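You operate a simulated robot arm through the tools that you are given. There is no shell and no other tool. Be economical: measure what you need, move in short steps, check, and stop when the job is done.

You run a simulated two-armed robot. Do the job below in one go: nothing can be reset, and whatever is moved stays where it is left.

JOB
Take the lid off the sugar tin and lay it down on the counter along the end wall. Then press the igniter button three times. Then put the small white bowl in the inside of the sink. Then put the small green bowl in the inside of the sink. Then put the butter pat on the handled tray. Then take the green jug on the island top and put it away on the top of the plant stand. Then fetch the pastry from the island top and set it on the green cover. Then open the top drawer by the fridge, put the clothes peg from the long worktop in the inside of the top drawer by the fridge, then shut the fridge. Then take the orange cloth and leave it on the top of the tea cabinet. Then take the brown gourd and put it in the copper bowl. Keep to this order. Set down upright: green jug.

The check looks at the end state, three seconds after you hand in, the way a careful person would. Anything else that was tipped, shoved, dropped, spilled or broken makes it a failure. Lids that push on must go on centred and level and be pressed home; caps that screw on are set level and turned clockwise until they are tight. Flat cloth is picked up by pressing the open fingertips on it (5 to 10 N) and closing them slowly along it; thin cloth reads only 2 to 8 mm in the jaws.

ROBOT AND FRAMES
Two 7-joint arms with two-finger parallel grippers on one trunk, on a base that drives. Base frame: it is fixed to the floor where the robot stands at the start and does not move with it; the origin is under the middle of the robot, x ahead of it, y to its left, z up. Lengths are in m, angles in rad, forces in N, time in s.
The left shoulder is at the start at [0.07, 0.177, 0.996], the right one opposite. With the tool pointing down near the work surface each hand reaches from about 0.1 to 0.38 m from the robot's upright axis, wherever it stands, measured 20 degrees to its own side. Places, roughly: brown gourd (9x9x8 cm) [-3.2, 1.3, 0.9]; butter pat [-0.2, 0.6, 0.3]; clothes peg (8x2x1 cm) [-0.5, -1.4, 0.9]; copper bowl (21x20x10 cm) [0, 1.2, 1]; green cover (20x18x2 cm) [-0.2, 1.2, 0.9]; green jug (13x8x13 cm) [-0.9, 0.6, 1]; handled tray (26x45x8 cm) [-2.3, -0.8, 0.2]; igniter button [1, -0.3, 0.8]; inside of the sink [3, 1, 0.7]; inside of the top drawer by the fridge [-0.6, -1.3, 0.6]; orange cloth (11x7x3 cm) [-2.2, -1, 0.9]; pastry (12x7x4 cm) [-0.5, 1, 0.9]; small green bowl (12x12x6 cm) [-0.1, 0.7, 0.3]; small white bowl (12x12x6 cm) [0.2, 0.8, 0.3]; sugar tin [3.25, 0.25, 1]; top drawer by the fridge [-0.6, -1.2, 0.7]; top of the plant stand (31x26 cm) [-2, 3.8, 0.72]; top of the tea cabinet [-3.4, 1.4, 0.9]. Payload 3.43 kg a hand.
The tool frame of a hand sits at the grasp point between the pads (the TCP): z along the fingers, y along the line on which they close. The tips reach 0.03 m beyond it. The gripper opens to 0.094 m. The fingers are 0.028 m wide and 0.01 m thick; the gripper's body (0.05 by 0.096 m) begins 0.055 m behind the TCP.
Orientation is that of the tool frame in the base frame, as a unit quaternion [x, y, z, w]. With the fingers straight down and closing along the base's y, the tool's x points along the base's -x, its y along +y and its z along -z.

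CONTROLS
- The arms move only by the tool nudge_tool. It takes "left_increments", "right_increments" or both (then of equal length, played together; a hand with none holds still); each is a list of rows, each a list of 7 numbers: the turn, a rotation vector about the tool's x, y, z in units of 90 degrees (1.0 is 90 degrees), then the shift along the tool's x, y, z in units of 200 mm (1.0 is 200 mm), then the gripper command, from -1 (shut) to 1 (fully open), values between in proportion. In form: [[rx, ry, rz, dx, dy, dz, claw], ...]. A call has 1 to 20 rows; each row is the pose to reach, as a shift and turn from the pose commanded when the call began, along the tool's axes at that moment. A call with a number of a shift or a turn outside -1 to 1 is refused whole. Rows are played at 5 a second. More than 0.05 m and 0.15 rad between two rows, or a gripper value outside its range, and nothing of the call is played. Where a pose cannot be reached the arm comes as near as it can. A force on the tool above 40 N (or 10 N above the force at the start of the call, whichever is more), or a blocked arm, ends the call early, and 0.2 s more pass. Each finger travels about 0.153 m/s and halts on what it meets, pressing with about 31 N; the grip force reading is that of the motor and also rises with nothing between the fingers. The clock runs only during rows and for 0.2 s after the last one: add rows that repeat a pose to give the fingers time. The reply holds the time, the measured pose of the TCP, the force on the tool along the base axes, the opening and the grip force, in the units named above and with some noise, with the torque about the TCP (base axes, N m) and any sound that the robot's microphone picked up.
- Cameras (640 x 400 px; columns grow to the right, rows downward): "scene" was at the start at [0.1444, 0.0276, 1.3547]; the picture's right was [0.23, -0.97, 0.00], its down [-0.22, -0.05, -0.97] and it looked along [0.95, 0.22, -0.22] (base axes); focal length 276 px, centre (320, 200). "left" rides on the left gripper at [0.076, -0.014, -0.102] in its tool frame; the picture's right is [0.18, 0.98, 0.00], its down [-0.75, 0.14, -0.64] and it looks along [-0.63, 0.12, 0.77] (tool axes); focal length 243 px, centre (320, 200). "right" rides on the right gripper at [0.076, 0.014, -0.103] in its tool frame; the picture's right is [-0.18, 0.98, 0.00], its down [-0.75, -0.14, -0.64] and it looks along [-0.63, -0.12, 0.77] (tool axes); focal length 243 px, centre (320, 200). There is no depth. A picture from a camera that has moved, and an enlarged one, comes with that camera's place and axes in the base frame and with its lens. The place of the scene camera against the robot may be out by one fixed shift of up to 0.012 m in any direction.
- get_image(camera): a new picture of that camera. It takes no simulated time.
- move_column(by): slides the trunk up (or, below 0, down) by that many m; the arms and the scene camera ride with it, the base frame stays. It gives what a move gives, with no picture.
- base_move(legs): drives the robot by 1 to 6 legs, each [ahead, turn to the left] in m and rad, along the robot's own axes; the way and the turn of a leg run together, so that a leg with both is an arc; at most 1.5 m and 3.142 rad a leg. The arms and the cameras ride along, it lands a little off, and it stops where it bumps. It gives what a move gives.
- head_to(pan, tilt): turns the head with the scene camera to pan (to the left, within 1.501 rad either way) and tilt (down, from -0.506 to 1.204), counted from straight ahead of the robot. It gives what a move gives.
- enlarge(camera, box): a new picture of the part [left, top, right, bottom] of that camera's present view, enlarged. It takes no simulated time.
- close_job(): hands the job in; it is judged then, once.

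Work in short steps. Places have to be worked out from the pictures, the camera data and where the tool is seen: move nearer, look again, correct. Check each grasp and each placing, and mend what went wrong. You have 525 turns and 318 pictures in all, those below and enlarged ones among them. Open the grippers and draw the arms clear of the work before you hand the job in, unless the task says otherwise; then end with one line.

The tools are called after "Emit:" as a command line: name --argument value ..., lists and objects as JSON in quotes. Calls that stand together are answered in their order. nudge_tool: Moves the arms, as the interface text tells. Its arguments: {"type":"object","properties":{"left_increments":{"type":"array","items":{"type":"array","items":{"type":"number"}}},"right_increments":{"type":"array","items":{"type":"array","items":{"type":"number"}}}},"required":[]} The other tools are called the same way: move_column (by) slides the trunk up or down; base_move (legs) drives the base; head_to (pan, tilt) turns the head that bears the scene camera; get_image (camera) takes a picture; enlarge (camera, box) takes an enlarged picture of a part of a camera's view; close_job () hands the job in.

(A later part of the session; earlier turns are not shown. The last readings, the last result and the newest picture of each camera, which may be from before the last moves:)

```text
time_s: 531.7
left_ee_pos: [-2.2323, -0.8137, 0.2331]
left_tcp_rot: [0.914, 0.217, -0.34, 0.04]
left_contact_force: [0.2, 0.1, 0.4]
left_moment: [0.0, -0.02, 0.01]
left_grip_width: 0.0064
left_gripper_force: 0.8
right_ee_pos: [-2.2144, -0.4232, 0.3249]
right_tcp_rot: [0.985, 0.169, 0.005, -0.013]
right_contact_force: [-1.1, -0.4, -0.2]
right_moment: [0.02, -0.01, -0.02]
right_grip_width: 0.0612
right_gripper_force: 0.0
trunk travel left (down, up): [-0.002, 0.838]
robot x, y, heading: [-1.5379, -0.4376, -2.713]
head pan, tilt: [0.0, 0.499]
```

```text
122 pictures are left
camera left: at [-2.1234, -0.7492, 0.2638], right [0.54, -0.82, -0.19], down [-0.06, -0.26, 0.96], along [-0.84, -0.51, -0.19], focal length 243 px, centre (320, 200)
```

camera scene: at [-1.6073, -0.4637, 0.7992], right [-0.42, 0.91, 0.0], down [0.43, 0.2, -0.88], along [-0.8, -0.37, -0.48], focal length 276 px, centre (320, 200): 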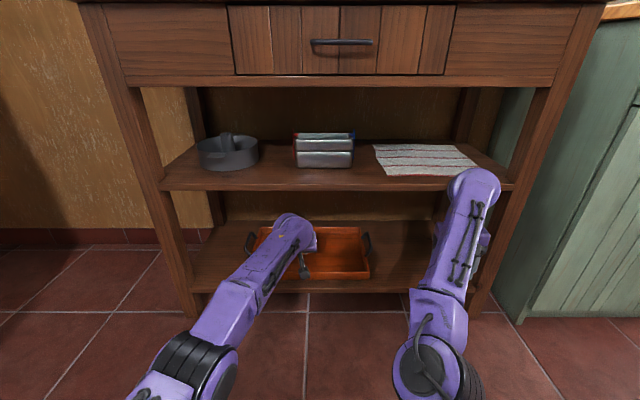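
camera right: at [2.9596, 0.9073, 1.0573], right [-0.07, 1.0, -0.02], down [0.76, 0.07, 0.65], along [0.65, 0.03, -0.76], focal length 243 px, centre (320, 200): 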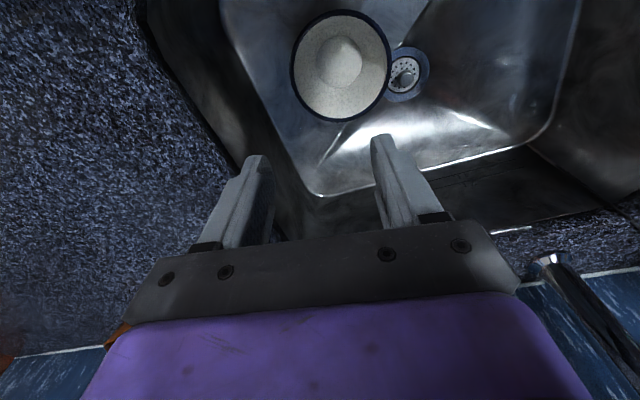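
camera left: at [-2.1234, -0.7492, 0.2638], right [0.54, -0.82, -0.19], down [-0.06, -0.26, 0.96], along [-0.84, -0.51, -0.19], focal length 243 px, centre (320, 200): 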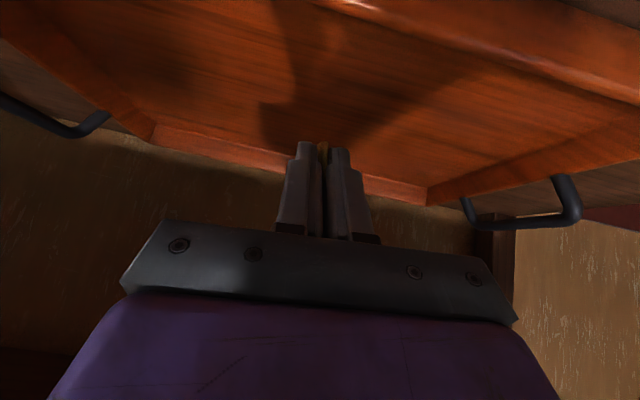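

I lower with the arm until the butter/tips touch the tray floor, then open slowly.

Emit:
nudge_tool --left_increments '[[0, 0, 0, 0.03, 0, 0.04, -0.88], [0, 0, 0, 0.06, 0, 0.08, -0.88], [0, 0, 0, 0.09, 0, 0.11, -0.88], [0, 0, 0, 0.09, 0, 0.11, -0.7], [0, 0, 0, 0.09, 0, 0.11, -0.3], [0, 0, 0, 0.09, 0, 0.11, 0.1], [0, 0, 0, 0.09, 0, 0.11, 0.3]]'

Emit:
get_image --camera "left"

```text
time_s: 533.3
left_ee_pos: [-2.2303, -0.8133, 0.2053]
left_tcp_rot: [0.914, 0.218, -0.34, 0.042]
left_contact_force: [-0.4, 0.3, -0.1]
left_moment: [0.02, -0.01, 0.01]
left_grip_width: 0.0611
left_gripper_force: 0.1
right_ee_pos: [-2.214, -0.4228, 0.3237]
right_tcp_rot: [0.985, 0.17, 0.005, -0.013]
right_contact_force: [-1.0, -0.8, 0.1]
right_moment: [0.04, 0.01, -0.01]
right_grip_width: 0.0611
right_gripper_force: 0.0
trunk travel left (down, up): [-0.002, 0.838]
robot x, y, heading: [-1.5385, -0.4343, -2.708]
head pan, tilt: [0.0, 0.499]
```

```text
121 pictures are left
camera left: at [-2.1223, -0.7481, 0.2351], right [0.54, -0.82, -0.19], down [-0.06, -0.26, 0.96], along [-0.84, -0.51, -0.19], focal length 243 px, centre (320, 200)
```

left: 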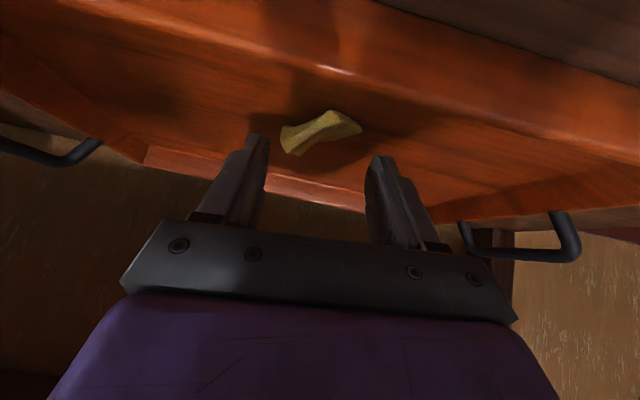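

The butter lies on the tray. I withdraw, raise the trunk and go to the island's left end for the green jug (target u≈−1.25, v≈0.93, facing +u).

Emit:
nudge_tool --left_increments '[[0, 0, 0, -0.1, 0, -0.12, 0.3], [0, 0, 0, -0.18, 0, -0.2, 0.3]]'

Emit:
base_move --legs '[[-0.3, 0]]'

Emit:
nudge_tool --left_increments '[[0, 0.09, 0, 0, 0, 0, 1], [0, 0.18, 0, 0, 0, 0, 1], [0, 0.27, 0, 0, 0, 0, 1], [0, 0.36, 0, 0, 0, 0, 1], [0, 0.45, 0, 0, 0, 0, 1]]'

Emit:
move_column --by 0.4

Emit:
move_column --by 0.4

Emit:
head_to --pan -1.2 --tilt 0.3

Emit:
get_image --camera "scene"

```text
time_s: 533.9
left_ee_pos: [-2.2329, -0.8167, 0.2568]
left_tcp_rot: [0.914, 0.217, -0.339, 0.04]
left_contact_force: [-0.6, -1.7, 0.1]
left_moment: [0.01, -0.01, 0.0]
left_grip_width: 0.0611
left_gripper_force: 0.2
right_ee_pos: [-2.2134, -0.4222, 0.3249]
right_tcp_rot: [0.985, 0.17, 0.005, -0.014]
right_contact_force: [0.1, -0.6, -0.9]
right_moment: [0.0, 0.01, 0.0]
right_grip_width: 0.061
right_gripper_force: 0.0
trunk travel left (down, up): [-0.002, 0.838]
robot x, y, heading: [-1.538, -0.4357, -2.713]
head pan, tilt: [0.0, 0.499]
```

```text
time_s: 536.0
left_ee_pos: [-1.9545, -0.6809, 0.2577]
left_tcp_rot: [0.915, 0.212, -0.34, 0.038]
left_contact_force: [-0.4, -1.1, -0.4]
left_moment: [0.02, 0.02, -0.01]
left_grip_width: 0.0612
left_gripper_force: 0.0
right_ee_pos: [-1.9327, -0.2885, 0.3249]
right_tcp_rot: [0.986, 0.164, 0.005, -0.013]
right_contact_force: [-0.2, 0.2, -0.1]
right_moment: [-0.03, -0.01, -0.02]
right_grip_width: 0.0614
right_gripper_force: 0.1
trunk travel left (down, up): [-0.002, 0.838]
robot x, y, heading: [-1.2548, -0.309, -2.724]
head pan, tilt: [0.0, 0.499]
```

```text
time_s: 537.2
left_ee_pos: [-1.8306, -0.6983, 0.3052]
left_tcp_rot: [0.975, 0.22, -0.022, -0.033]
left_contact_force: [1.0, 0.7, -0.9]
left_moment: [-0.07, 0.02, -0.03]
left_grip_width: 0.094
left_gripper_force: 0.1
left hand out of reach, approached as far as the arm can: row 1, 2, 3, 4, 5
right_ee_pos: [-1.931, -0.2887, 0.3281]
right_tcp_rot: [0.986, 0.166, 0.002, -0.014]
right_contact_force: [0.5, 0.5, 0.9]
right_moment: [0.02, 0.05, 0.01]
right_grip_width: 0.0613
right_gripper_force: 0.2
trunk travel left (down, up): [-0.002, 0.838]
robot x, y, heading: [-1.2543, -0.3057, -2.718]
head pan, tilt: [0.0, 0.499]
```

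```text
time_s: 541.0
left_ee_pos: [-1.8318, -0.6994, 0.7052]
left_tcp_rot: [0.975, 0.219, -0.02, -0.03]
left_contact_force: [-0.4, -0.1, 0.4]
left_moment: [0.01, -0.02, 0.0]
left_grip_width: 0.0939
left_gripper_force: 0.0
right_ee_pos: [-1.9307, -0.2873, 0.7244]
right_tcp_rot: [0.986, 0.165, 0.005, -0.013]
right_contact_force: [0.4, 0.7, -0.9]
right_moment: [0.05, 0.0, 0.02]
right_grip_width: 0.0615
right_gripper_force: 0.1
trunk travel left (down, up): [-0.402, 0.438]
robot x, y, heading: [-1.252, -0.3084, -2.722]
head pan, tilt: [0.0, 0.499]
```

```text
time_s: 544.9
left_ee_pos: [-1.8322, -0.6991, 1.1033]
left_tcp_rot: [0.975, 0.219, -0.02, -0.03]
left_contact_force: [-0.8, 0.1, 0.4]
left_moment: [0.01, -0.02, -0.02]
left_grip_width: 0.094
left_gripper_force: 0.1
right_ee_pos: [-1.9312, -0.2872, 1.1253]
right_tcp_rot: [0.986, 0.165, 0.005, -0.013]
right_contact_force: [0.7, 0.2, 0.8]
right_moment: [0.02, 0.0, 0.0]
right_grip_width: 0.0611
right_gripper_force: 0.0
trunk travel left (down, up): [-0.802, 0.038]
robot x, y, heading: [-1.2537, -0.3088, -2.729]
head pan, tilt: [0.0, 0.499]
```

```text
time_s: 546.3
left_ee_pos: [-1.8331, -0.6984, 1.1038]
left_tcp_rot: [0.975, 0.219, -0.02, -0.03]
left_contact_force: [-0.3, 0.3, -0.4]
left_moment: [-0.01, 0.01, -0.02]
left_grip_width: 0.094
left_gripper_force: 0.0
right_ee_pos: [-1.9312, -0.2873, 1.1248]
right_tcp_rot: [0.986, 0.164, 0.005, -0.013]
right_contact_force: [-0.4, -1.4, -0.6]
right_moment: [0.0, 0.0, 0.02]
right_grip_width: 0.061
right_gripper_force: 0.0
trunk travel left (down, up): [-0.802, 0.038]
robot x, y, heading: [-1.2553, -0.3081, -2.724]
head pan, tilt: [-1.201, 0.3]
```

```text
120 pictures are left
camera scene: at [-1.3642, -0.257, 1.5736], right [0.7, 0.71, 0.0], down [0.21, -0.21, -0.96], along [-0.68, 0.67, -0.3], focal length 276 px, centre (320, 200)
```

scene: 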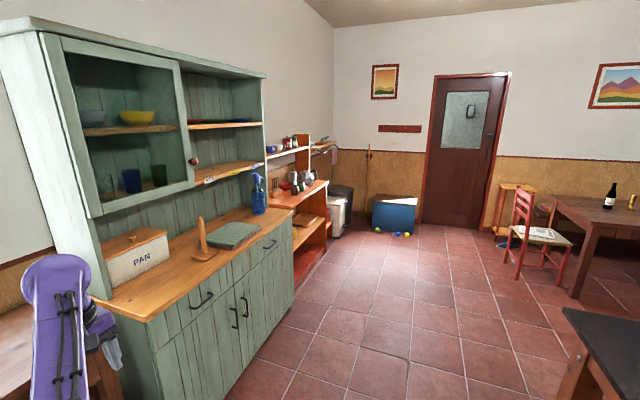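

The plant stand is next to the door (≈(−2.0,3.7)). Now I drive to the island's left end to face the jug.

Emit:
base_move --legs '[[0, -1.55], [0.545, 0], [0, -1.57]]'

Emit:
head_to --pan 0 --tilt 0.7

Emit:
get_image --camera "scene"

Emit:
get_image --camera "left"

```text
time_s: 556.9
left_ee_pos: [-0.9515, 0.6281, 1.1032]
left_tcp_rot: [-0.258, 0.965, -0.028, 0.022]
left_contact_force: [0.0, 0.3, 0.0]
left_moment: [0.01, 0.03, 0.0]
left_grip_width: 0.0942
left_gripper_force: 0.1
right_ee_pos: [-0.8191, 0.2239, 1.1254]
right_tcp_rot: [-0.204, 0.979, -0.014, -0.004]
right_contact_force: [0.1, -0.4, 0.3]
right_moment: [0.0, 0.0, 0.0]
right_grip_width: 0.0608
right_gripper_force: 0.0
trunk travel left (down, up): [-0.802, 0.038]
robot x, y, heading: [-1.4937, 0.1923, 0.501]
head pan, tilt: [-1.201, 0.3]
```

```text
time_s: 558.3
left_ee_pos: [-0.9521, 0.626, 1.1039]
left_tcp_rot: [-0.259, 0.965, -0.029, 0.022]
left_contact_force: [-0.5, 0.4, -0.1]
left_moment: [0.02, 0.0, -0.03]
left_grip_width: 0.0941
left_gripper_force: 0.2
right_ee_pos: [-0.8201, 0.2246, 1.1253]
right_tcp_rot: [-0.203, 0.979, -0.013, -0.003]
right_contact_force: [-0.1, 0.1, -0.1]
right_moment: [0.0, 0.02, 0.04]
right_grip_width: 0.0613
right_gripper_force: 0.0
trunk travel left (down, up): [-0.802, 0.038]
robot x, y, heading: [-1.4968, 0.1935, 0.501]
head pan, tilt: [0.0, 0.7]
```

```text
119 pictures are left
camera scene: at [-1.374, 0.2621, 1.5375], right [0.48, -0.88, 0.0], down [-0.57, -0.31, -0.76], along [0.67, 0.37, -0.64], focal length 276 px, centre (320, 200)
```

scene: 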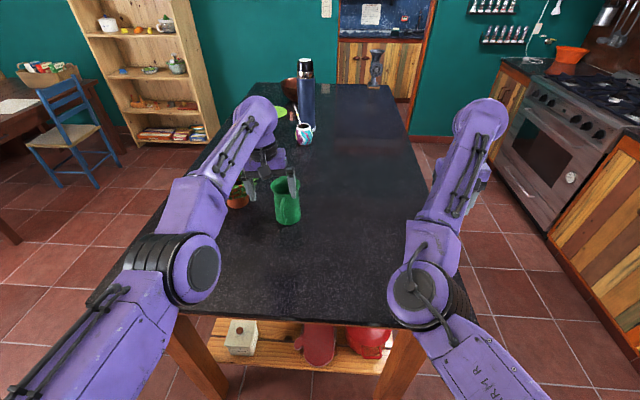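

```text
118 pictures are left
camera left: at [-1.0158, 0.5815, 1.2048], right [-0.65, 0.76, -0.07], down [0.55, 0.53, 0.65], along [0.53, 0.38, -0.76], focal length 243 px, centre (320, 200)
```

left: 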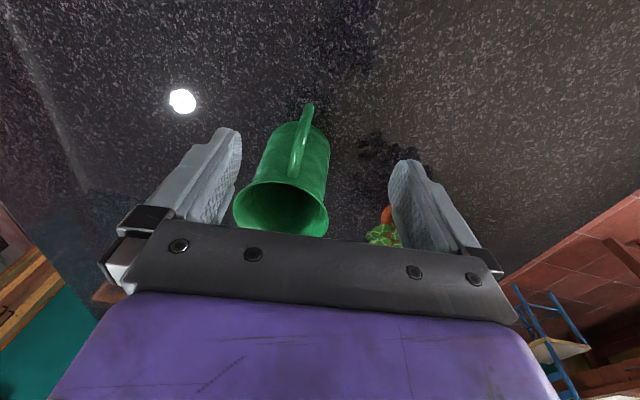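

The jug is right ahead of the left hand, handle toward the robot. I move above it: 9 cm ahead, 2.5 cm right.

Emit:
nudge_tool --left_increments '[[0, 0, 0, -0.15, -0.04, 0, 1], [0, 0, 0, -0.3, -0.08, 0, 1], [0, 0, 0, -0.46, -0.125, 0, 1], [0, 0, 0, -0.46, -0.125, 0, 1]]'

Emit:
get_image --camera "left"

```text
time_s: 559.3
left_ee_pos: [-0.951, 0.6286, 1.1026]
left_tcp_rot: [-0.258, 0.965, -0.03, 0.022]
left_contact_force: [0.2, 0.3, -0.2]
left_moment: [0.01, 0.03, 0.01]
left_grip_width: 0.094
left_gripper_force: 0.1
left hand out of reach, approached as far as the arm can: row 1, 2, 3, 4
right_ee_pos: [-0.8201, 0.2246, 1.1244]
right_tcp_rot: [-0.204, 0.979, -0.013, -0.004]
right_contact_force: [-0.1, -0.1, 0.1]
right_moment: [-0.01, 0.02, -0.03]
right_grip_width: 0.0613
right_gripper_force: 0.1
trunk travel left (down, up): [-0.802, 0.038]
robot x, y, heading: [-1.4969, 0.192, 0.501]
head pan, tilt: [0.0, 0.7]
```

```text
117 pictures are left
camera left: at [-1.0151, 0.584, 1.2038], right [-0.65, 0.76, -0.07], down [0.55, 0.53, 0.65], along [0.53, 0.38, -0.76], focal length 243 px, centre (320, 200)
```

left: 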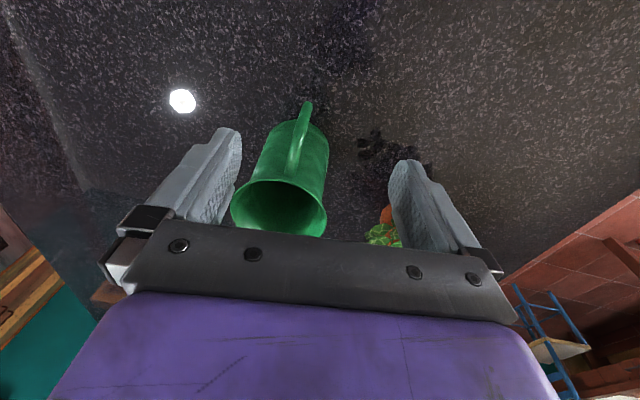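

I use the base instead: turn −0.03 and 9 cm forward.

Emit:
base_move --legs '[[0, -0.03], [0.088, 0]]'

Emit:
get_image --camera "left"

```text
time_s: 560.8
left_ee_pos: [-0.8648, 0.6464, 1.1115]
left_tcp_rot: [-0.243, 0.969, -0.029, 0.027]
left_contact_force: [-0.7, -0.3, 0.7]
left_moment: [0.05, -0.1, 0.0]
left_grip_width: 0.0937
left_gripper_force: 0.1
right_ee_pos: [-0.7523, 0.2383, 1.1323]
right_tcp_rot: [-0.188, 0.982, -0.011, 0.003]
right_contact_force: [0.8, 1.1, 0.9]
right_moment: [-0.02, 0.05, -0.01]
right_grip_width: 0.0613
right_gripper_force: 0.1
trunk travel left (down, up): [-0.802, 0.038]
robot x, y, heading: [-1.4169, 0.228, 0.469]
head pan, tilt: [0.0, 0.7]
```

```text
116 pictures are left
camera left: at [-0.9317, 0.6036, 1.2123], right [-0.62, 0.78, -0.07], down [0.55, 0.51, 0.66], along [0.55, 0.37, -0.75], focal length 243 px, centre (320, 200)
```

left: 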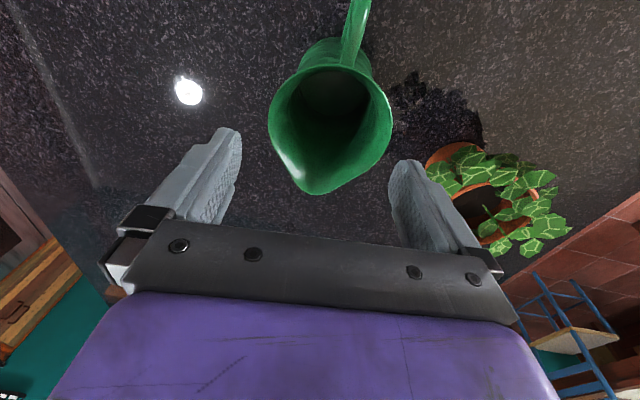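

Aligned right above the jug mouth. I lower 11.5 cm and close.

Emit:
move_column --by -0.115

Emit:
nudge_tool --left_increments '[[0, 0, 0, 0, 0, 0, 0.8], [0, 0, 0, 0, 0, 0, 0.5], [0, 0, 0, 0, 0, 0, 0.2], [0, 0, 0, 0, 0, 0, -0.2], [0, 0, 0, 0, 0, 0, -0.2]]'

Emit:
get_image --camera "left"

```text
time_s: 562.2
left_ee_pos: [-0.8572, 0.6538, 1.0022]
left_tcp_rot: [-0.244, 0.969, -0.026, 0.033]
left_contact_force: [-1.7, -1.4, 20.4]
left_moment: [0.42, 0.75, 0.06]
left_grip_width: 0.0943
left_gripper_force: 0.0
right_ee_pos: [-0.7444, 0.242, 1.0133]
right_tcp_rot: [-0.188, 0.982, -0.012, -0.002]
right_contact_force: [0.4, -0.3, -0.2]
right_moment: [-0.03, 0.05, 0.04]
right_grip_width: 0.0615
right_gripper_force: 0.0
trunk travel left (down, up): [-0.687, 0.153]
robot x, y, heading: [-1.4166, 0.2341, 0.47]
head pan, tilt: [0.0, 0.7]
stopped: the force on the tool passed its limit (the readings are from after the stop); the commanded pose is now the measured one
```

```text
time_s: 563.4
left_ee_pos: [-0.8586, 0.6534, 1.0024]
left_tcp_rot: [-0.245, 0.969, -0.025, 0.032]
left_contact_force: [7.1, 11.6, 29.2]
left_moment: [1.27, 0.69, -0.59]
left_grip_width: 0.0814
left_gripper_force: 30.9
right_ee_pos: [-0.7467, 0.2415, 1.0146]
right_tcp_rot: [-0.19, 0.982, -0.012, -0.001]
right_contact_force: [-0.4, -0.4, -0.1]
right_moment: [-0.03, -0.02, -0.02]
right_grip_width: 0.0612
right_gripper_force: 0.0
trunk travel left (down, up): [-0.687, 0.153]
robot x, y, heading: [-1.4183, 0.2309, 0.469]
head pan, tilt: [0.0, 0.7]
```

```text
115 pictures are left
camera left: at [-0.9266, 0.6094, 1.1017], right [-0.62, 0.78, -0.07], down [0.55, 0.5, 0.67], along [0.56, 0.38, -0.74], focal length 243 px, centre (320, 200)
```

left: 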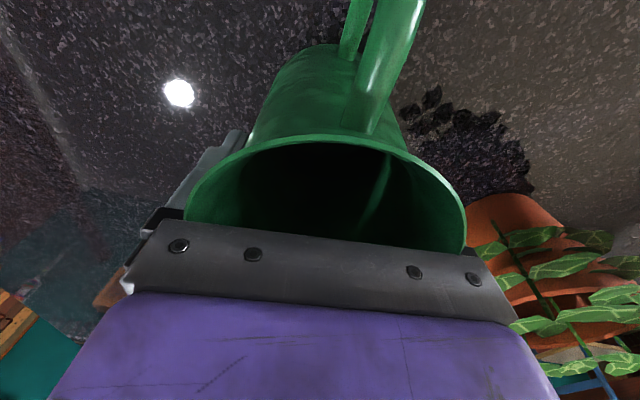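

The jug is gripped (81 mm). I lift 10 cm and check.

Emit:
move_column --by 0.13

Emit:
get_image --camera "scene"

```text
time_s: 565.0
left_ee_pos: [-0.8573, 0.653, 1.1286]
left_tcp_rot: [-0.244, 0.969, -0.027, 0.03]
left_contact_force: [-0.1, -0.1, -2.4]
left_moment: [0.02, -0.07, 0.02]
left_grip_width: 0.0788
left_gripper_force: 31.4
right_ee_pos: [-0.7443, 0.2419, 1.1434]
right_tcp_rot: [-0.188, 0.982, -0.012, -0.002]
right_contact_force: [0.2, -0.5, 0.7]
right_moment: [-0.04, 0.01, 0.01]
right_grip_width: 0.0612
right_gripper_force: 0.2
trunk travel left (down, up): [-0.817, 0.023]
robot x, y, heading: [-1.4167, 0.2319, 0.469]
head pan, tilt: [0.0, 0.7]
```

```text
114 pictures are left
camera scene: at [-1.2925, 0.2988, 1.5529], right [0.45, -0.89, 0.0], down [-0.58, -0.29, -0.76], along [0.68, 0.35, -0.64], focal length 276 px, centre (320, 200)
```

scene: 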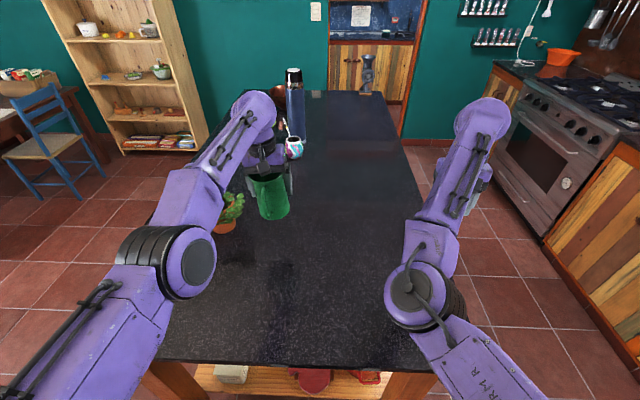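

Jug is up. I back off, then drive around toward the plant stand, approaching it diagonally past the chair.

Emit:
base_move --legs '[[-0.36, 0], [0, 1.438], [1.45, 0], [1.2, 0], [0, -0.727]]'

Emit:
head_to --pan 0 --tilt 0.5

Emit:
get_image --camera "scene"

```text
time_s: 585.3
left_ee_pos: [-2.5278, 3.2451, 1.1296]
left_tcp_rot: [-0.575, 0.817, -0.014, 0.038]
left_contact_force: [-0.7, -1.2, -1.4]
left_moment: [0.05, -0.02, 0.02]
left_grip_width: 0.0778
left_gripper_force: 31.1
right_ee_pos: [-2.1687, 3.0135, 1.1443]
right_tcp_rot: [-0.528, 0.849, -0.011, 0.002]
right_contact_force: [1.1, -0.2, 0.9]
right_moment: [0.01, -0.01, -0.04]
right_grip_width: 0.061
right_gripper_force: 0.0
trunk travel left (down, up): [-0.817, 0.023]
robot x, y, heading: [-2.6607, 2.5521, 1.203]
head pan, tilt: [0.0, 0.7]
```

```text
time_s: 586.1
left_ee_pos: [-2.5296, 3.2435, 1.1297]
left_tcp_rot: [-0.575, 0.817, -0.013, 0.038]
left_contact_force: [0.4, 0.2, -1.1]
left_moment: [0.05, 0.0, 0.03]
left_grip_width: 0.0779
left_gripper_force: 30.9
right_ee_pos: [-2.1702, 3.0136, 1.1436]
right_tcp_rot: [-0.528, 0.849, -0.011, 0.003]
right_contact_force: [0.6, 0.1, -0.4]
right_moment: [0.04, 0.03, -0.01]
right_grip_width: 0.061
right_gripper_force: 0.1
trunk travel left (down, up): [-0.817, 0.023]
robot x, y, heading: [-2.6589, 2.5555, 1.202]
head pan, tilt: [0.0, 0.499]
```

```text
113 pictures are left
camera scene: at [-2.6078, 2.6934, 1.5707], right [0.93, -0.36, 0.0], down [-0.17, -0.45, -0.88], along [0.32, 0.82, -0.48], focal length 276 px, centre (320, 200)
```

scene: 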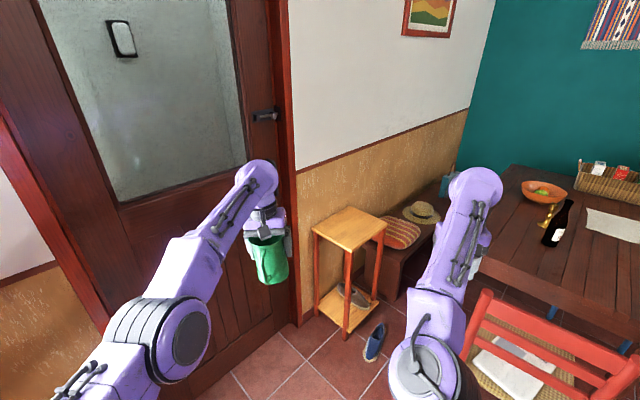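

The stand top is at ≈(−2.01,3.785). I turn −0.21 and drive 0.68 m so the jug comes above it.

Emit:
base_move --legs '[[0, -0.21], [0.67, 0]]'

Emit:
head_to --pan 0.2 --tilt 0.8

Emit:
get_image --camera "scene"

Emit:
get_image --camera "left"

```text
time_s: 590.5
left_ee_pos: [-2.0238, 3.7603, 1.1311]
left_tcp_rot: [-0.486, 0.873, -0.018, 0.036]
left_contact_force: [-1.2, -0.4, -1.5]
left_moment: [0.03, 0.0, 0.01]
left_grip_width: 0.0774
left_gripper_force: 30.9
right_ee_pos: [-1.72, 3.4608, 1.1447]
right_tcp_rot: [-0.437, 0.899, -0.011, 0.002]
right_contact_force: [-0.4, 0.5, -0.9]
right_moment: [0.0, 0.02, -0.04]
right_grip_width: 0.0607
right_gripper_force: 0.0
trunk travel left (down, up): [-0.817, 0.023]
robot x, y, heading: [-2.2945, 3.1151, 0.992]
head pan, tilt: [0.0, 0.499]
```

```text
time_s: 591.3
left_ee_pos: [-2.0225, 3.7619, 1.1297]
left_tcp_rot: [-0.486, 0.873, -0.017, 0.035]
left_contact_force: [-0.1, 0.4, -1.5]
left_moment: [0.01, -0.05, 0.01]
left_grip_width: 0.0773
left_gripper_force: 30.9
right_ee_pos: [-1.7195, 3.462, 1.144]
right_tcp_rot: [-0.437, 0.899, -0.011, 0.001]
right_contact_force: [0.3, 0.0, 0.5]
right_moment: [0.02, 0.01, -0.05]
right_grip_width: 0.0612
right_gripper_force: 0.1
trunk travel left (down, up): [-0.817, 0.023]
robot x, y, heading: [-2.2969, 3.117, 0.994]
head pan, tilt: [0.201, 0.799]
```

```text
112 pictures are left
camera scene: at [-2.235, 3.2394, 1.5448], right [0.93, -0.37, 0.0], down [-0.26, -0.67, -0.7], along [0.26, 0.65, -0.72], focal length 276 px, centre (320, 200)
```

scene: 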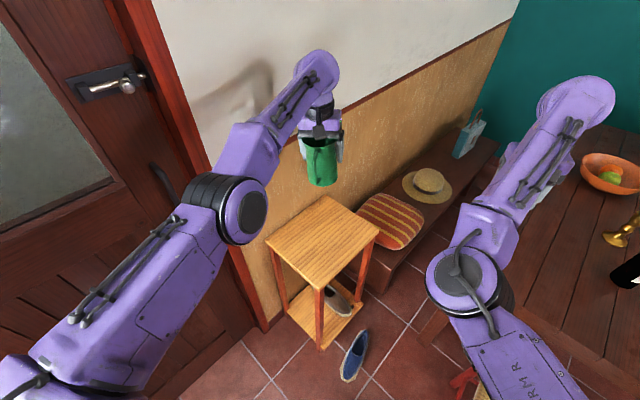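

```text
111 pictures are left
camera left: at [-2.058, 3.6898, 1.2287], right [-0.93, 0.36, -0.07], down [0.22, 0.71, 0.66], along [0.29, 0.6, -0.74], focal length 243 px, centre (320, 200)
```

left: 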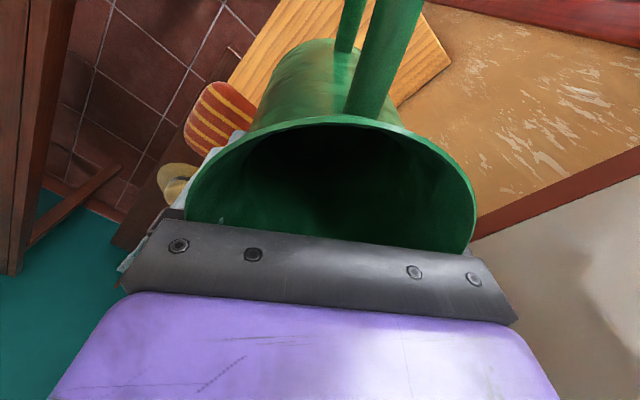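

The jug is over the stand (within 3 cm of its centre). I lower 0.29 m and then in small steps until contact.

Emit:
move_column --by -0.28

Emit:
move_column --by -0.04

Emit:
get_image --camera "scene"

```text
time_s: 594.2
left_ee_pos: [-2.0241, 3.7613, 0.8498]
left_tcp_rot: [-0.486, 0.873, -0.017, 0.036]
left_contact_force: [0.7, 0.1, -0.6]
left_moment: [0.02, -0.03, 0.0]
left_grip_width: 0.0772
left_gripper_force: 31.4
right_ee_pos: [-1.7191, 3.4615, 0.8638]
right_tcp_rot: [-0.437, 0.899, -0.012, 0.001]
right_contact_force: [0.6, 0.6, -0.9]
right_moment: [0.03, 0.01, 0.0]
right_grip_width: 0.0614
right_gripper_force: 0.1
trunk travel left (down, up): [-0.537, 0.303]
robot x, y, heading: [-2.2978, 3.1112, 0.998]
head pan, tilt: [0.201, 0.799]
```

```text
time_s: 595.0
left_ee_pos: [-2.0231, 3.7613, 0.8092]
left_tcp_rot: [-0.487, 0.873, -0.018, 0.036]
left_contact_force: [-0.9, -0.9, -1.1]
left_moment: [0.06, -0.01, 0.0]
left_grip_width: 0.0768
left_gripper_force: 31.3
right_ee_pos: [-1.7203, 3.4604, 0.8245]
right_tcp_rot: [-0.437, 0.899, -0.011, 0.001]
right_contact_force: [0.2, 0.3, 0.2]
right_moment: [0.01, 0.04, 0.02]
right_grip_width: 0.061
right_gripper_force: 0.1
trunk travel left (down, up): [-0.497, 0.343]
robot x, y, heading: [-2.2997, 3.1145, 0.995]
head pan, tilt: [0.201, 0.799]
```

```text
110 pictures are left
camera scene: at [-2.2357, 3.2386, 1.2248], right [0.93, -0.37, 0.0], down [-0.26, -0.67, -0.7], along [0.26, 0.65, -0.72], focal length 276 px, centre (320, 200)
```

scene: 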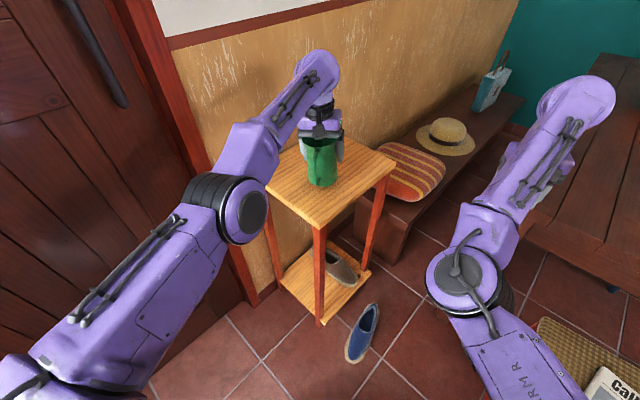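

Not yet touching. I raise the right hand 7 cm (near the table) and lower on in small steps.

Emit:
nudge_tool --right_increments '[[0, 0, 0, 0, 0, -0.2, 0.3], [0, 0, 0, 0, 0, -0.35, 0.3]]'

Emit:
move_column --by -0.015

Emit:
move_column --by -0.01

Emit:
enlarge --camera "scene" --box '[250, 110, 400, 220]'

```text
time_s: 595.6
left_ee_pos: [-2.0244, 3.7608, 0.8094]
left_tcp_rot: [-0.486, 0.873, -0.017, 0.035]
left_contact_force: [0.2, -0.2, -2.8]
left_moment: [0.05, -0.01, -0.01]
left_grip_width: 0.077
left_gripper_force: 30.7
right_ee_pos: [-1.7097, 3.4579, 0.8728]
right_tcp_rot: [-0.437, 0.899, -0.012, 0.0]
right_contact_force: [0.7, 0.0, -0.1]
right_moment: [0.0, 0.01, 0.01]
right_grip_width: 0.0612
right_gripper_force: 0.1
right hand out of reach, approached as far as the arm can: row 1, 2
trunk travel left (down, up): [-0.497, 0.343]
robot x, y, heading: [-2.2982, 3.1127, 0.99]
head pan, tilt: [0.201, 0.799]
```

```text
time_s: 596.2
left_ee_pos: [-2.023, 3.7602, 0.7952]
left_tcp_rot: [-0.486, 0.873, -0.019, 0.036]
left_contact_force: [-0.3, -0.1, -1.6]
left_moment: [0.07, -0.02, -0.03]
left_grip_width: 0.0767
left_gripper_force: 31.0
right_ee_pos: [-1.7116, 3.4586, 0.8584]
right_tcp_rot: [-0.437, 0.9, -0.011, 0.001]
right_contact_force: [-0.1, -0.1, -0.3]
right_moment: [0.03, 0.0, -0.02]
right_grip_width: 0.0611
right_gripper_force: 0.0
trunk travel left (down, up): [-0.482, 0.358]
robot x, y, heading: [-2.295, 3.1186, 0.994]
head pan, tilt: [0.201, 0.799]
```

```text
time_s: 596.9
left_ee_pos: [-2.0223, 3.7629, 0.7943]
left_tcp_rot: [-0.486, 0.873, -0.014, 0.043]
left_contact_force: [1.5, -1.4, 12.1]
left_moment: [-0.11, 0.48, -0.01]
left_grip_width: 0.0759
left_gripper_force: 30.9
right_ee_pos: [-1.7107, 3.4564, 0.8491]
right_tcp_rot: [-0.437, 0.899, -0.011, 0.002]
right_contact_force: [0.5, 0.1, -0.4]
right_moment: [0.03, -0.03, -0.01]
right_grip_width: 0.0609
right_gripper_force: 0.1
trunk travel left (down, up): [-0.473, 0.367]
robot x, y, heading: [-2.2972, 3.1124, 0.995]
head pan, tilt: [0.201, 0.799]
stopped: the force on the tool passed its limit (the readings are from after the stop); the commanded pose is now the measured one
```

```text
3.64 times, centred on (325, 165) of scene
camera zoom: at [-2.2358, 3.2375, 1.2004], right [0.93, -0.37, 0.0], down [-0.26, -0.67, -0.7], along [0.26, 0.65, -0.72], focal length 1002 px, centre (302, 327)
```

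zoom: 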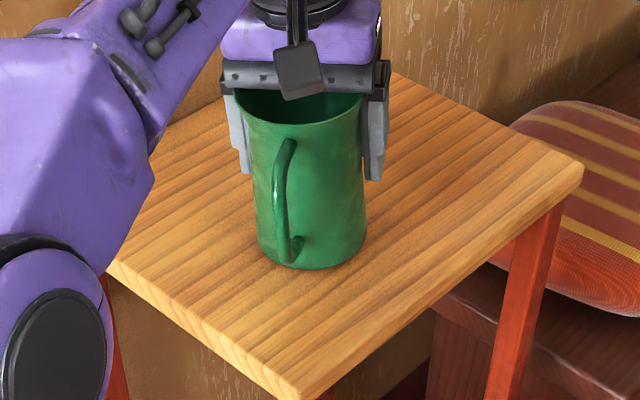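

The jug stands on the stand. I open and rise straight up.

Emit:
nudge_tool --left_increments '[[0, 0, 0, 0, 0, 0, 0.75], [0, 0, 0, 0, 0, 0, 0.9], [0, 0, 0, 0, 0, 0, 1], [0, 0, 0, 0, 0, 0, 1]]'

Emit:
move_column --by 0.36

Emit:
get_image --camera "scene"

```text
time_s: 597.9
left_ee_pos: [-2.0239, 3.7603, 0.7935]
left_tcp_rot: [-0.486, 0.873, -0.013, 0.042]
left_contact_force: [1.0, 1.3, 20.3]
left_moment: [-0.19, 0.82, -0.01]
left_grip_width: 0.0938
left_gripper_force: 0.1
right_ee_pos: [-1.711, 3.4555, 0.8509]
right_tcp_rot: [-0.437, 0.899, -0.011, 0.002]
right_contact_force: [1.0, 0.2, -0.3]
right_moment: [0.01, -0.01, 0.0]
right_grip_width: 0.0608
right_gripper_force: 0.1
trunk travel left (down, up): [-0.473, 0.367]
robot x, y, heading: [-2.2963, 3.1212, 0.992]
head pan, tilt: [0.201, 0.799]
```

```text
time_s: 601.4
left_ee_pos: [-2.0215, 3.7623, 1.1498]
left_tcp_rot: [-0.486, 0.873, -0.016, 0.041]
left_contact_force: [0.0, -0.5, 0.3]
left_moment: [0.01, 0.01, 0.0]
left_grip_width: 0.0941
left_gripper_force: 0.0
right_ee_pos: [-1.7102, 3.4581, 1.2093]
right_tcp_rot: [-0.436, 0.9, -0.011, 0.001]
right_contact_force: [-0.4, -0.1, 0.2]
right_moment: [0.0, -0.01, 0.01]
right_grip_width: 0.061
right_gripper_force: 0.0
trunk travel left (down, up): [-0.833, 0.007]
robot x, y, heading: [-2.3023, 3.1139, 0.993]
head pan, tilt: [0.201, 0.799]
```

```text
108 pictures are left
camera scene: at [-2.2353, 3.239, 1.5604], right [0.93, -0.37, 0.0], down [-0.26, -0.67, -0.7], along [0.26, 0.65, -0.72], focal length 276 px, centre (320, 200)
```

scene: 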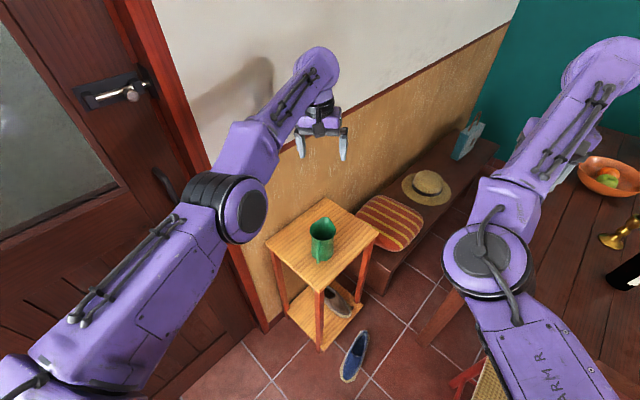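

The jug stands upright. Next the pastry: I drive around to the far side of the island, facing it (target u≈0.15, v≈1.95).

Emit:
base_move --legs '[[-0.65, 0], [0, -1.888], [1.5, 0], [0, 1.337], [1.1, 0], [0, -1.57]]'

Emit:
head_to --pan 0 --tilt 0.7

Emit:
get_image --camera "scene"

```text
time_s: 629.1
left_ee_pos: [-0.3424, 1.1529, 1.1519]
left_tcp_rot: [0.558, 0.828, -0.043, 0.005]
left_contact_force: [-0.7, 0.1, -0.5]
left_moment: [-0.08, 0.0, 0.0]
left_grip_width: 0.0937
left_gripper_force: 0.1
right_ee_pos: [-0.7731, 1.0813, 1.209]
right_tcp_rot: [0.605, 0.796, -0.006, -0.01]
right_contact_force: [-0.1, 0.4, -0.6]
right_moment: [-0.01, -0.03, 0.02]
right_grip_width: 0.0611
right_gripper_force: 0.1
trunk travel left (down, up): [-0.833, 0.007]
robot x, y, heading: [-0.7044, 1.7556, -1.213]
head pan, tilt: [0.201, 0.799]
```

```text
time_s: 629.8
left_ee_pos: [-0.3434, 1.1521, 1.1517]
left_tcp_rot: [0.559, 0.828, -0.044, 0.005]
left_contact_force: [-0.5, -0.6, 0.3]
left_moment: [-0.01, -0.04, -0.04]
left_grip_width: 0.094
left_gripper_force: 0.0
right_ee_pos: [-0.7735, 1.0821, 1.2093]
right_tcp_rot: [0.605, 0.796, -0.006, -0.009]
right_contact_force: [0.2, -0.2, -0.7]
right_moment: [0.0, -0.02, -0.01]
right_grip_width: 0.0612
right_gripper_force: 0.1
trunk travel left (down, up): [-0.833, 0.007]
robot x, y, heading: [-0.7038, 1.7538, -1.211]
head pan, tilt: [0.0, 0.7]
```

```text
107 pictures are left
camera scene: at [-0.6528, 1.6355, 1.5686], right [-0.94, -0.35, 0.0], down [-0.23, 0.6, -0.76], along [0.27, -0.72, -0.64], focal length 276 px, centre (320, 200)
```

scene: 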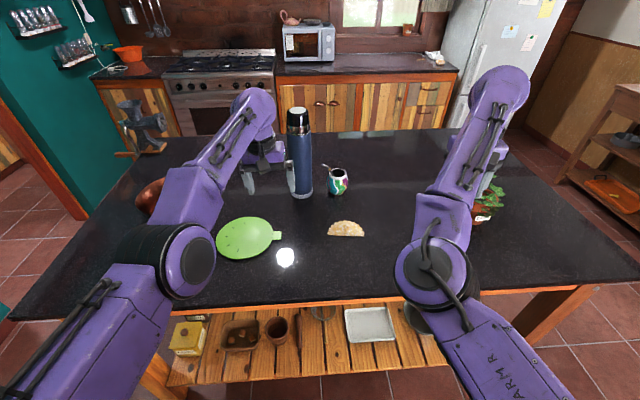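

Pastry at ≈(−0.505,1.006), green cover at ≈(−0.211,1.159). I turn −0.28, advance 7 cm and yaw the left hand 90° to grip the pastry across its short side.

Emit:
base_move --legs '[[0, -0.281], [0.073, 0]]'

Emit:
nudge_tool --left_increments '[[0, 0, -0.08, 0, 0, 0, 1], [0, 0, -0.16, 0, 0, 0, 1], [0, 0, -0.24, 0, 0, 0, 1], [0, 0, -0.32, 0, 0, 0, 1], [0, 0, -0.4, 0, 0, 0, 1], [0, 0, -0.48, 0, 0, 0, 1], [0, 0, -0.56, 0, 0, 0, 1], [0, 0, -0.64, 0, 0, 0, 1], [0, 0, -0.72, 0, 0, 0, 1], [0, 0, -0.8, 0, 0, 0, 1], [0, 0, -0.88, 0, 0, 0, 1], [0, 0, -0.96, 0, 0, 0, 1]]'

Emit:
get_image --camera "left"

```text
time_s: 631.8
left_ee_pos: [-0.5161, 1.0061, 1.1569]
left_tcp_rot: [0.667, 0.744, -0.045, 0.002]
left_contact_force: [0.2, -0.2, -1.8]
left_moment: [0.04, 0.03, 0.0]
left_grip_width: 0.0941
left_gripper_force: 0.1
right_ee_pos: [-0.9482, 1.0631, 1.2133]
right_tcp_rot: [0.708, 0.706, -0.007, -0.007]
right_contact_force: [2.7, -1.1, -0.2]
right_moment: [0.07, 0.21, -0.05]
right_grip_width: 0.0611
right_gripper_force: 0.0
trunk travel left (down, up): [-0.833, 0.007]
robot x, y, heading: [-0.6968, 1.682, -1.484]
head pan, tilt: [0.0, 0.7]
```

```text
time_s: 634.4
left_ee_pos: [-0.5163, 1.0052, 1.1563]
left_tcp_rot: [-0.024, 0.999, -0.035, -0.03]
left_contact_force: [0.4, 0.3, -0.7]
left_moment: [0.01, -0.01, 0.0]
left_grip_width: 0.0941
left_gripper_force: 0.1
right_ee_pos: [-0.9474, 1.0619, 1.2136]
right_tcp_rot: [0.708, 0.707, -0.007, -0.007]
right_contact_force: [0.1, -0.3, 0.4]
right_moment: [-0.02, -0.03, 0.02]
right_grip_width: 0.0612
right_gripper_force: 0.0
trunk travel left (down, up): [-0.833, 0.007]
robot x, y, heading: [-0.6945, 1.682, -1.489]
head pan, tilt: [0.0, 0.7]
```

```text
106 pictures are left
camera left: at [-0.585, 0.9962, 1.2644], right [-0.23, 0.97, -0.05], down [0.78, 0.22, 0.58], along [0.58, 0.09, -0.81], focal length 243 px, centre (320, 200)
```

left: 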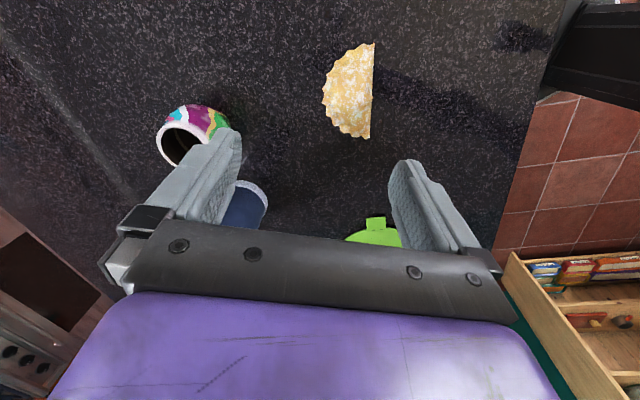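

Pastry is 3 cm further along the tool's y. I shift and lower 0.2 m, then look.

Emit:
nudge_tool --left_increments '[[0, 0, 0, 0, 0.08, 0, 1], [0, 0, 0, 0, 0.15, 0, 1], [0, 0, 0, 0, 0.15, 0, 1]]'

Emit:
move_column --by -0.16

Emit:
get_image --camera "left"

```text
time_s: 635.2
left_ee_pos: [-0.5193, 1.0064, 1.1623]
left_tcp_rot: [-0.022, 0.999, -0.034, -0.03]
left_contact_force: [-0.3, -0.4, 0.5]
left_moment: [-0.03, -0.02, -0.02]
left_grip_width: 0.0938
left_gripper_force: 0.0
left hand out of reach, approached as far as the arm can: row 1, 2, 3
right_ee_pos: [-0.9476, 1.0624, 1.213]
right_tcp_rot: [0.708, 0.706, -0.007, -0.007]
right_contact_force: [-0.5, -0.9, 0.4]
right_moment: [0.01, -0.01, -0.01]
right_grip_width: 0.0607
right_gripper_force: 0.0
trunk travel left (down, up): [-0.833, 0.007]
robot x, y, heading: [-0.6964, 1.6835, -1.485]
head pan, tilt: [0.0, 0.7]
```

```text
time_s: 637.0
left_ee_pos: [-0.5192, 1.0069, 1.0024]
left_tcp_rot: [-0.022, 0.999, -0.034, -0.03]
left_contact_force: [0.0, 0.5, -0.1]
left_moment: [-0.02, -0.02, -0.02]
left_grip_width: 0.094
left_gripper_force: 0.0
right_ee_pos: [-0.9476, 1.0625, 1.0536]
right_tcp_rot: [0.708, 0.706, -0.006, -0.007]
right_contact_force: [0.2, -0.2, 0.2]
right_moment: [0.0, -0.03, 0.01]
right_grip_width: 0.0608
right_gripper_force: 0.0
trunk travel left (down, up): [-0.673, 0.167]
robot x, y, heading: [-0.6963, 1.6867, -1.486]
head pan, tilt: [0.0, 0.7]
```

```text
105 pictures are left
camera left: at [-0.5873, 0.9976, 1.1092], right [-0.23, 0.97, -0.05], down [0.78, 0.22, 0.58], along [0.58, 0.09, -0.81], focal length 243 px, centre (320, 200)
```

left: 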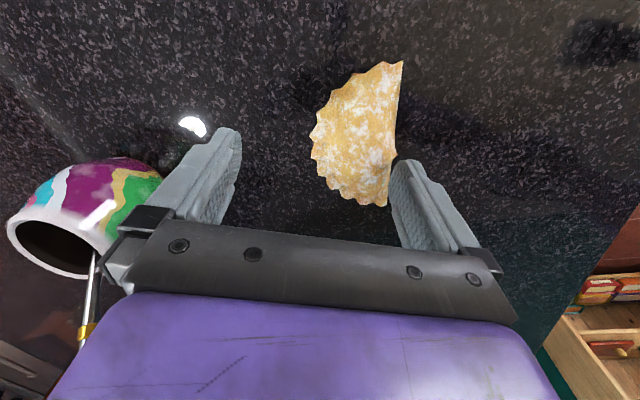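

Emit:
base_move --legs '[[-0.032, 0]]'

Emit:
move_column --by -0.06

Emit:
get_image --camera "left"

```text
time_s: 637.9
left_ee_pos: [-0.5206, 1.0362, 1.0005]
left_tcp_rot: [-0.023, 0.999, -0.033, -0.029]
left_contact_force: [0.1, -0.3, 0.0]
left_moment: [0.05, 0.03, -0.01]
left_grip_width: 0.0939
left_gripper_force: 0.1
right_ee_pos: [-0.9496, 1.0922, 1.0514]
right_tcp_rot: [0.708, 0.706, -0.006, -0.009]
right_contact_force: [-0.8, -0.5, 0.7]
right_moment: [0.01, -0.01, 0.0]
right_grip_width: 0.0613
right_gripper_force: 0.1
trunk travel left (down, up): [-0.673, 0.167]
robot x, y, heading: [-0.697, 1.7135, -1.484]
head pan, tilt: [0.0, 0.7]
```

```text
time_s: 638.6
left_ee_pos: [-0.5225, 1.04, 0.9659]
left_tcp_rot: [-0.022, 0.998, -0.043, -0.032]
left_contact_force: [-4.6, 12.7, 13.7]
left_moment: [1.16, 0.02, 0.35]
left_grip_width: 0.0941
left_gripper_force: 0.1
right_ee_pos: [-0.9513, 1.098, 1.0061]
right_tcp_rot: [0.709, 0.705, -0.008, -0.007]
right_contact_force: [0.5, 0.5, -0.9]
right_moment: [0.01, 0.02, 0.0]
right_grip_width: 0.0612
right_gripper_force: 0.0
trunk travel left (down, up): [-0.626, 0.214]
robot x, y, heading: [-0.6999, 1.7183, -1.484]
head pan, tilt: [0.0, 0.7]
stopped: the force on the tool passed its limit (the readings are from after the stop); the commanded pose is now the measured one
```

```text
104 pictures are left
camera left: at [-0.5903, 1.0328, 1.073], right [-0.23, 0.97, -0.07], down [0.78, 0.23, 0.58], along [0.58, 0.08, -0.81], focal length 243 px, centre (320, 200)
```

left: 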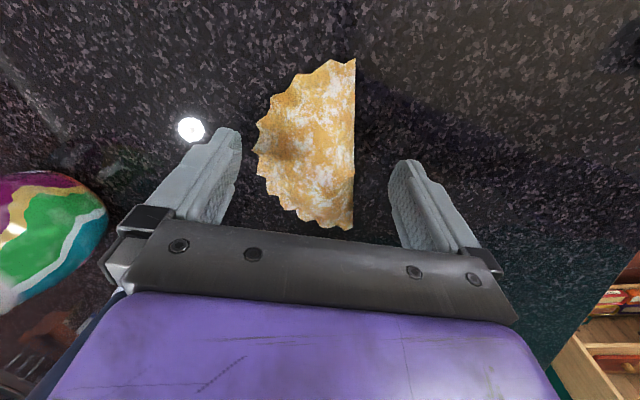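

The tip touches the counter (island top ≈0.935). I rise 3 mm and close gently on the pastry.

Emit:
move_column --by 0.006

Emit:
nudge_tool --left_increments '[[0, 0, 0, 0, 0, 0, 0.8], [0, 0, 0, 0, 0, 0, 0.6], [0, 0, 0, 0, 0, 0, 0.45], [0, 0, 0, 0, 0, 0, 0.35]]'

Emit:
get_image --camera "left"

```text
time_s: 639.1
left_ee_pos: [-0.5205, 1.0376, 0.9696]
left_tcp_rot: [-0.023, 0.998, -0.042, -0.029]
left_contact_force: [0.2, -1.0, -0.2]
left_moment: [-0.01, 0.0, -0.02]
left_grip_width: 0.0941
left_gripper_force: 0.0
right_ee_pos: [-0.9502, 1.0939, 1.0123]
right_tcp_rot: [0.708, 0.707, -0.006, -0.007]
right_contact_force: [0.4, -0.2, 0.3]
right_moment: [0.0, 0.04, 0.01]
right_grip_width: 0.0612
right_gripper_force: 0.0
trunk travel left (down, up): [-0.632, 0.208]
robot x, y, heading: [-0.6979, 1.7133, -1.484]
head pan, tilt: [0.0, 0.7]
```

```text
time_s: 640.1
left_ee_pos: [-0.5194, 1.038, 0.9679]
left_tcp_rot: [-0.023, 0.998, -0.042, -0.029]
left_contact_force: [0.8, 0.2, 0.2]
left_moment: [-0.01, 0.02, 0.0]
left_grip_width: 0.0635
left_gripper_force: 0.1
right_ee_pos: [-0.9519, 1.095, 1.0117]
right_tcp_rot: [0.708, 0.706, -0.007, -0.007]
right_contact_force: [-0.1, -0.1, 0.1]
right_moment: [0.0, 0.01, -0.03]
right_grip_width: 0.0612
right_gripper_force: 0.0
trunk travel left (down, up): [-0.632, 0.208]
robot x, y, heading: [-0.6975, 1.7149, -1.486]
head pan, tilt: [0.0, 0.7]
```

```text
103 pictures are left
camera left: at [-0.5891, 1.0296, 1.0758], right [-0.23, 0.97, -0.07], down [0.78, 0.23, 0.58], along [0.58, 0.08, -0.81], focal length 243 px, centre (320, 200)
```

left: 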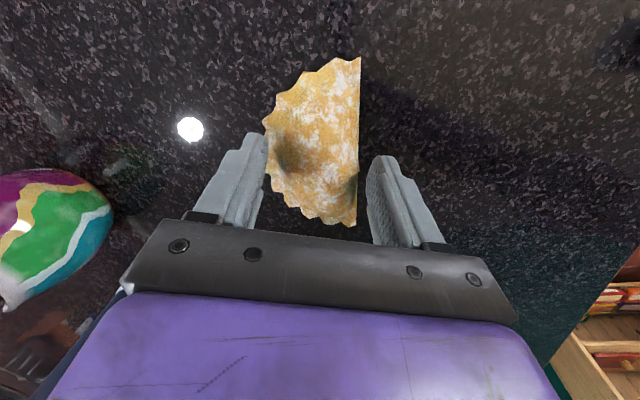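

Emit:
nudge_tool --left_increments '[[0, 0, 0, 0, 0, 0, 0.28], [0, 0, 0, 0, 0, 0, 0.22], [0, 0, 0, 0, 0, 0, 0.16], [0, 0, 0, 0, 0, 0, 0.16]]'

Emit:
move_column --by 0.06

Emit:
get_image --camera "left"

```text
time_s: 641.1
left_ee_pos: [-0.5206, 1.0372, 0.9697]
left_tcp_rot: [-0.023, 0.998, -0.042, -0.03]
left_contact_force: [0.2, 0.7, 2.7]
left_moment: [-0.07, -0.01, 0.0]
left_grip_width: 0.0577
left_gripper_force: 2.1
right_ee_pos: [-0.951, 1.0959, 1.0119]
right_tcp_rot: [0.708, 0.706, -0.006, -0.007]
right_contact_force: [1.2, 0.0, 0.0]
right_moment: [0.02, -0.04, 0.01]
right_grip_width: 0.0611
right_gripper_force: 0.1
trunk travel left (down, up): [-0.632, 0.208]
robot x, y, heading: [-0.6956, 1.7134, -1.486]
head pan, tilt: [0.0, 0.7]
```

```text
time_s: 642.1
left_ee_pos: [-0.521, 1.0381, 1.028]
left_tcp_rot: [-0.024, 0.998, -0.041, -0.029]
left_contact_force: [-0.5, -0.1, -0.5]
left_moment: [-0.03, 0.01, 0.01]
left_grip_width: 0.0544
left_gripper_force: 0.0
right_ee_pos: [-0.951, 1.0934, 1.0704]
right_tcp_rot: [0.708, 0.706, -0.007, -0.007]
right_contact_force: [0.6, 0.1, 0.1]
right_moment: [0.03, -0.01, 0.03]
right_grip_width: 0.061
right_gripper_force: 0.0
trunk travel left (down, up): [-0.692, 0.148]
robot x, y, heading: [-0.7002, 1.7149, -1.489]
head pan, tilt: [0.0, 0.7]
```

```text
102 pictures are left
camera left: at [-0.5891, 1.0293, 1.1355], right [-0.23, 0.97, -0.07], down [0.78, 0.23, 0.58], along [0.58, 0.08, -0.81], focal length 243 px, centre (320, 200)
```

left: 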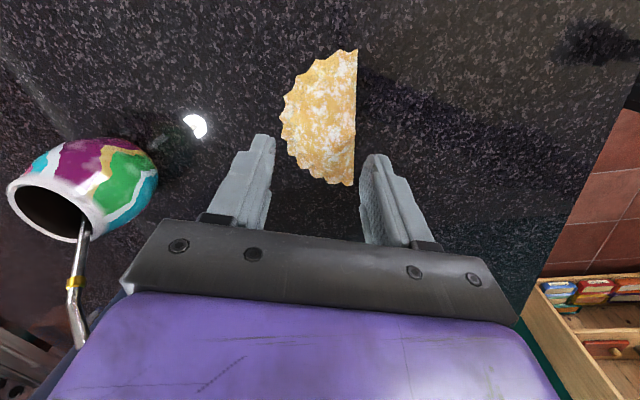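

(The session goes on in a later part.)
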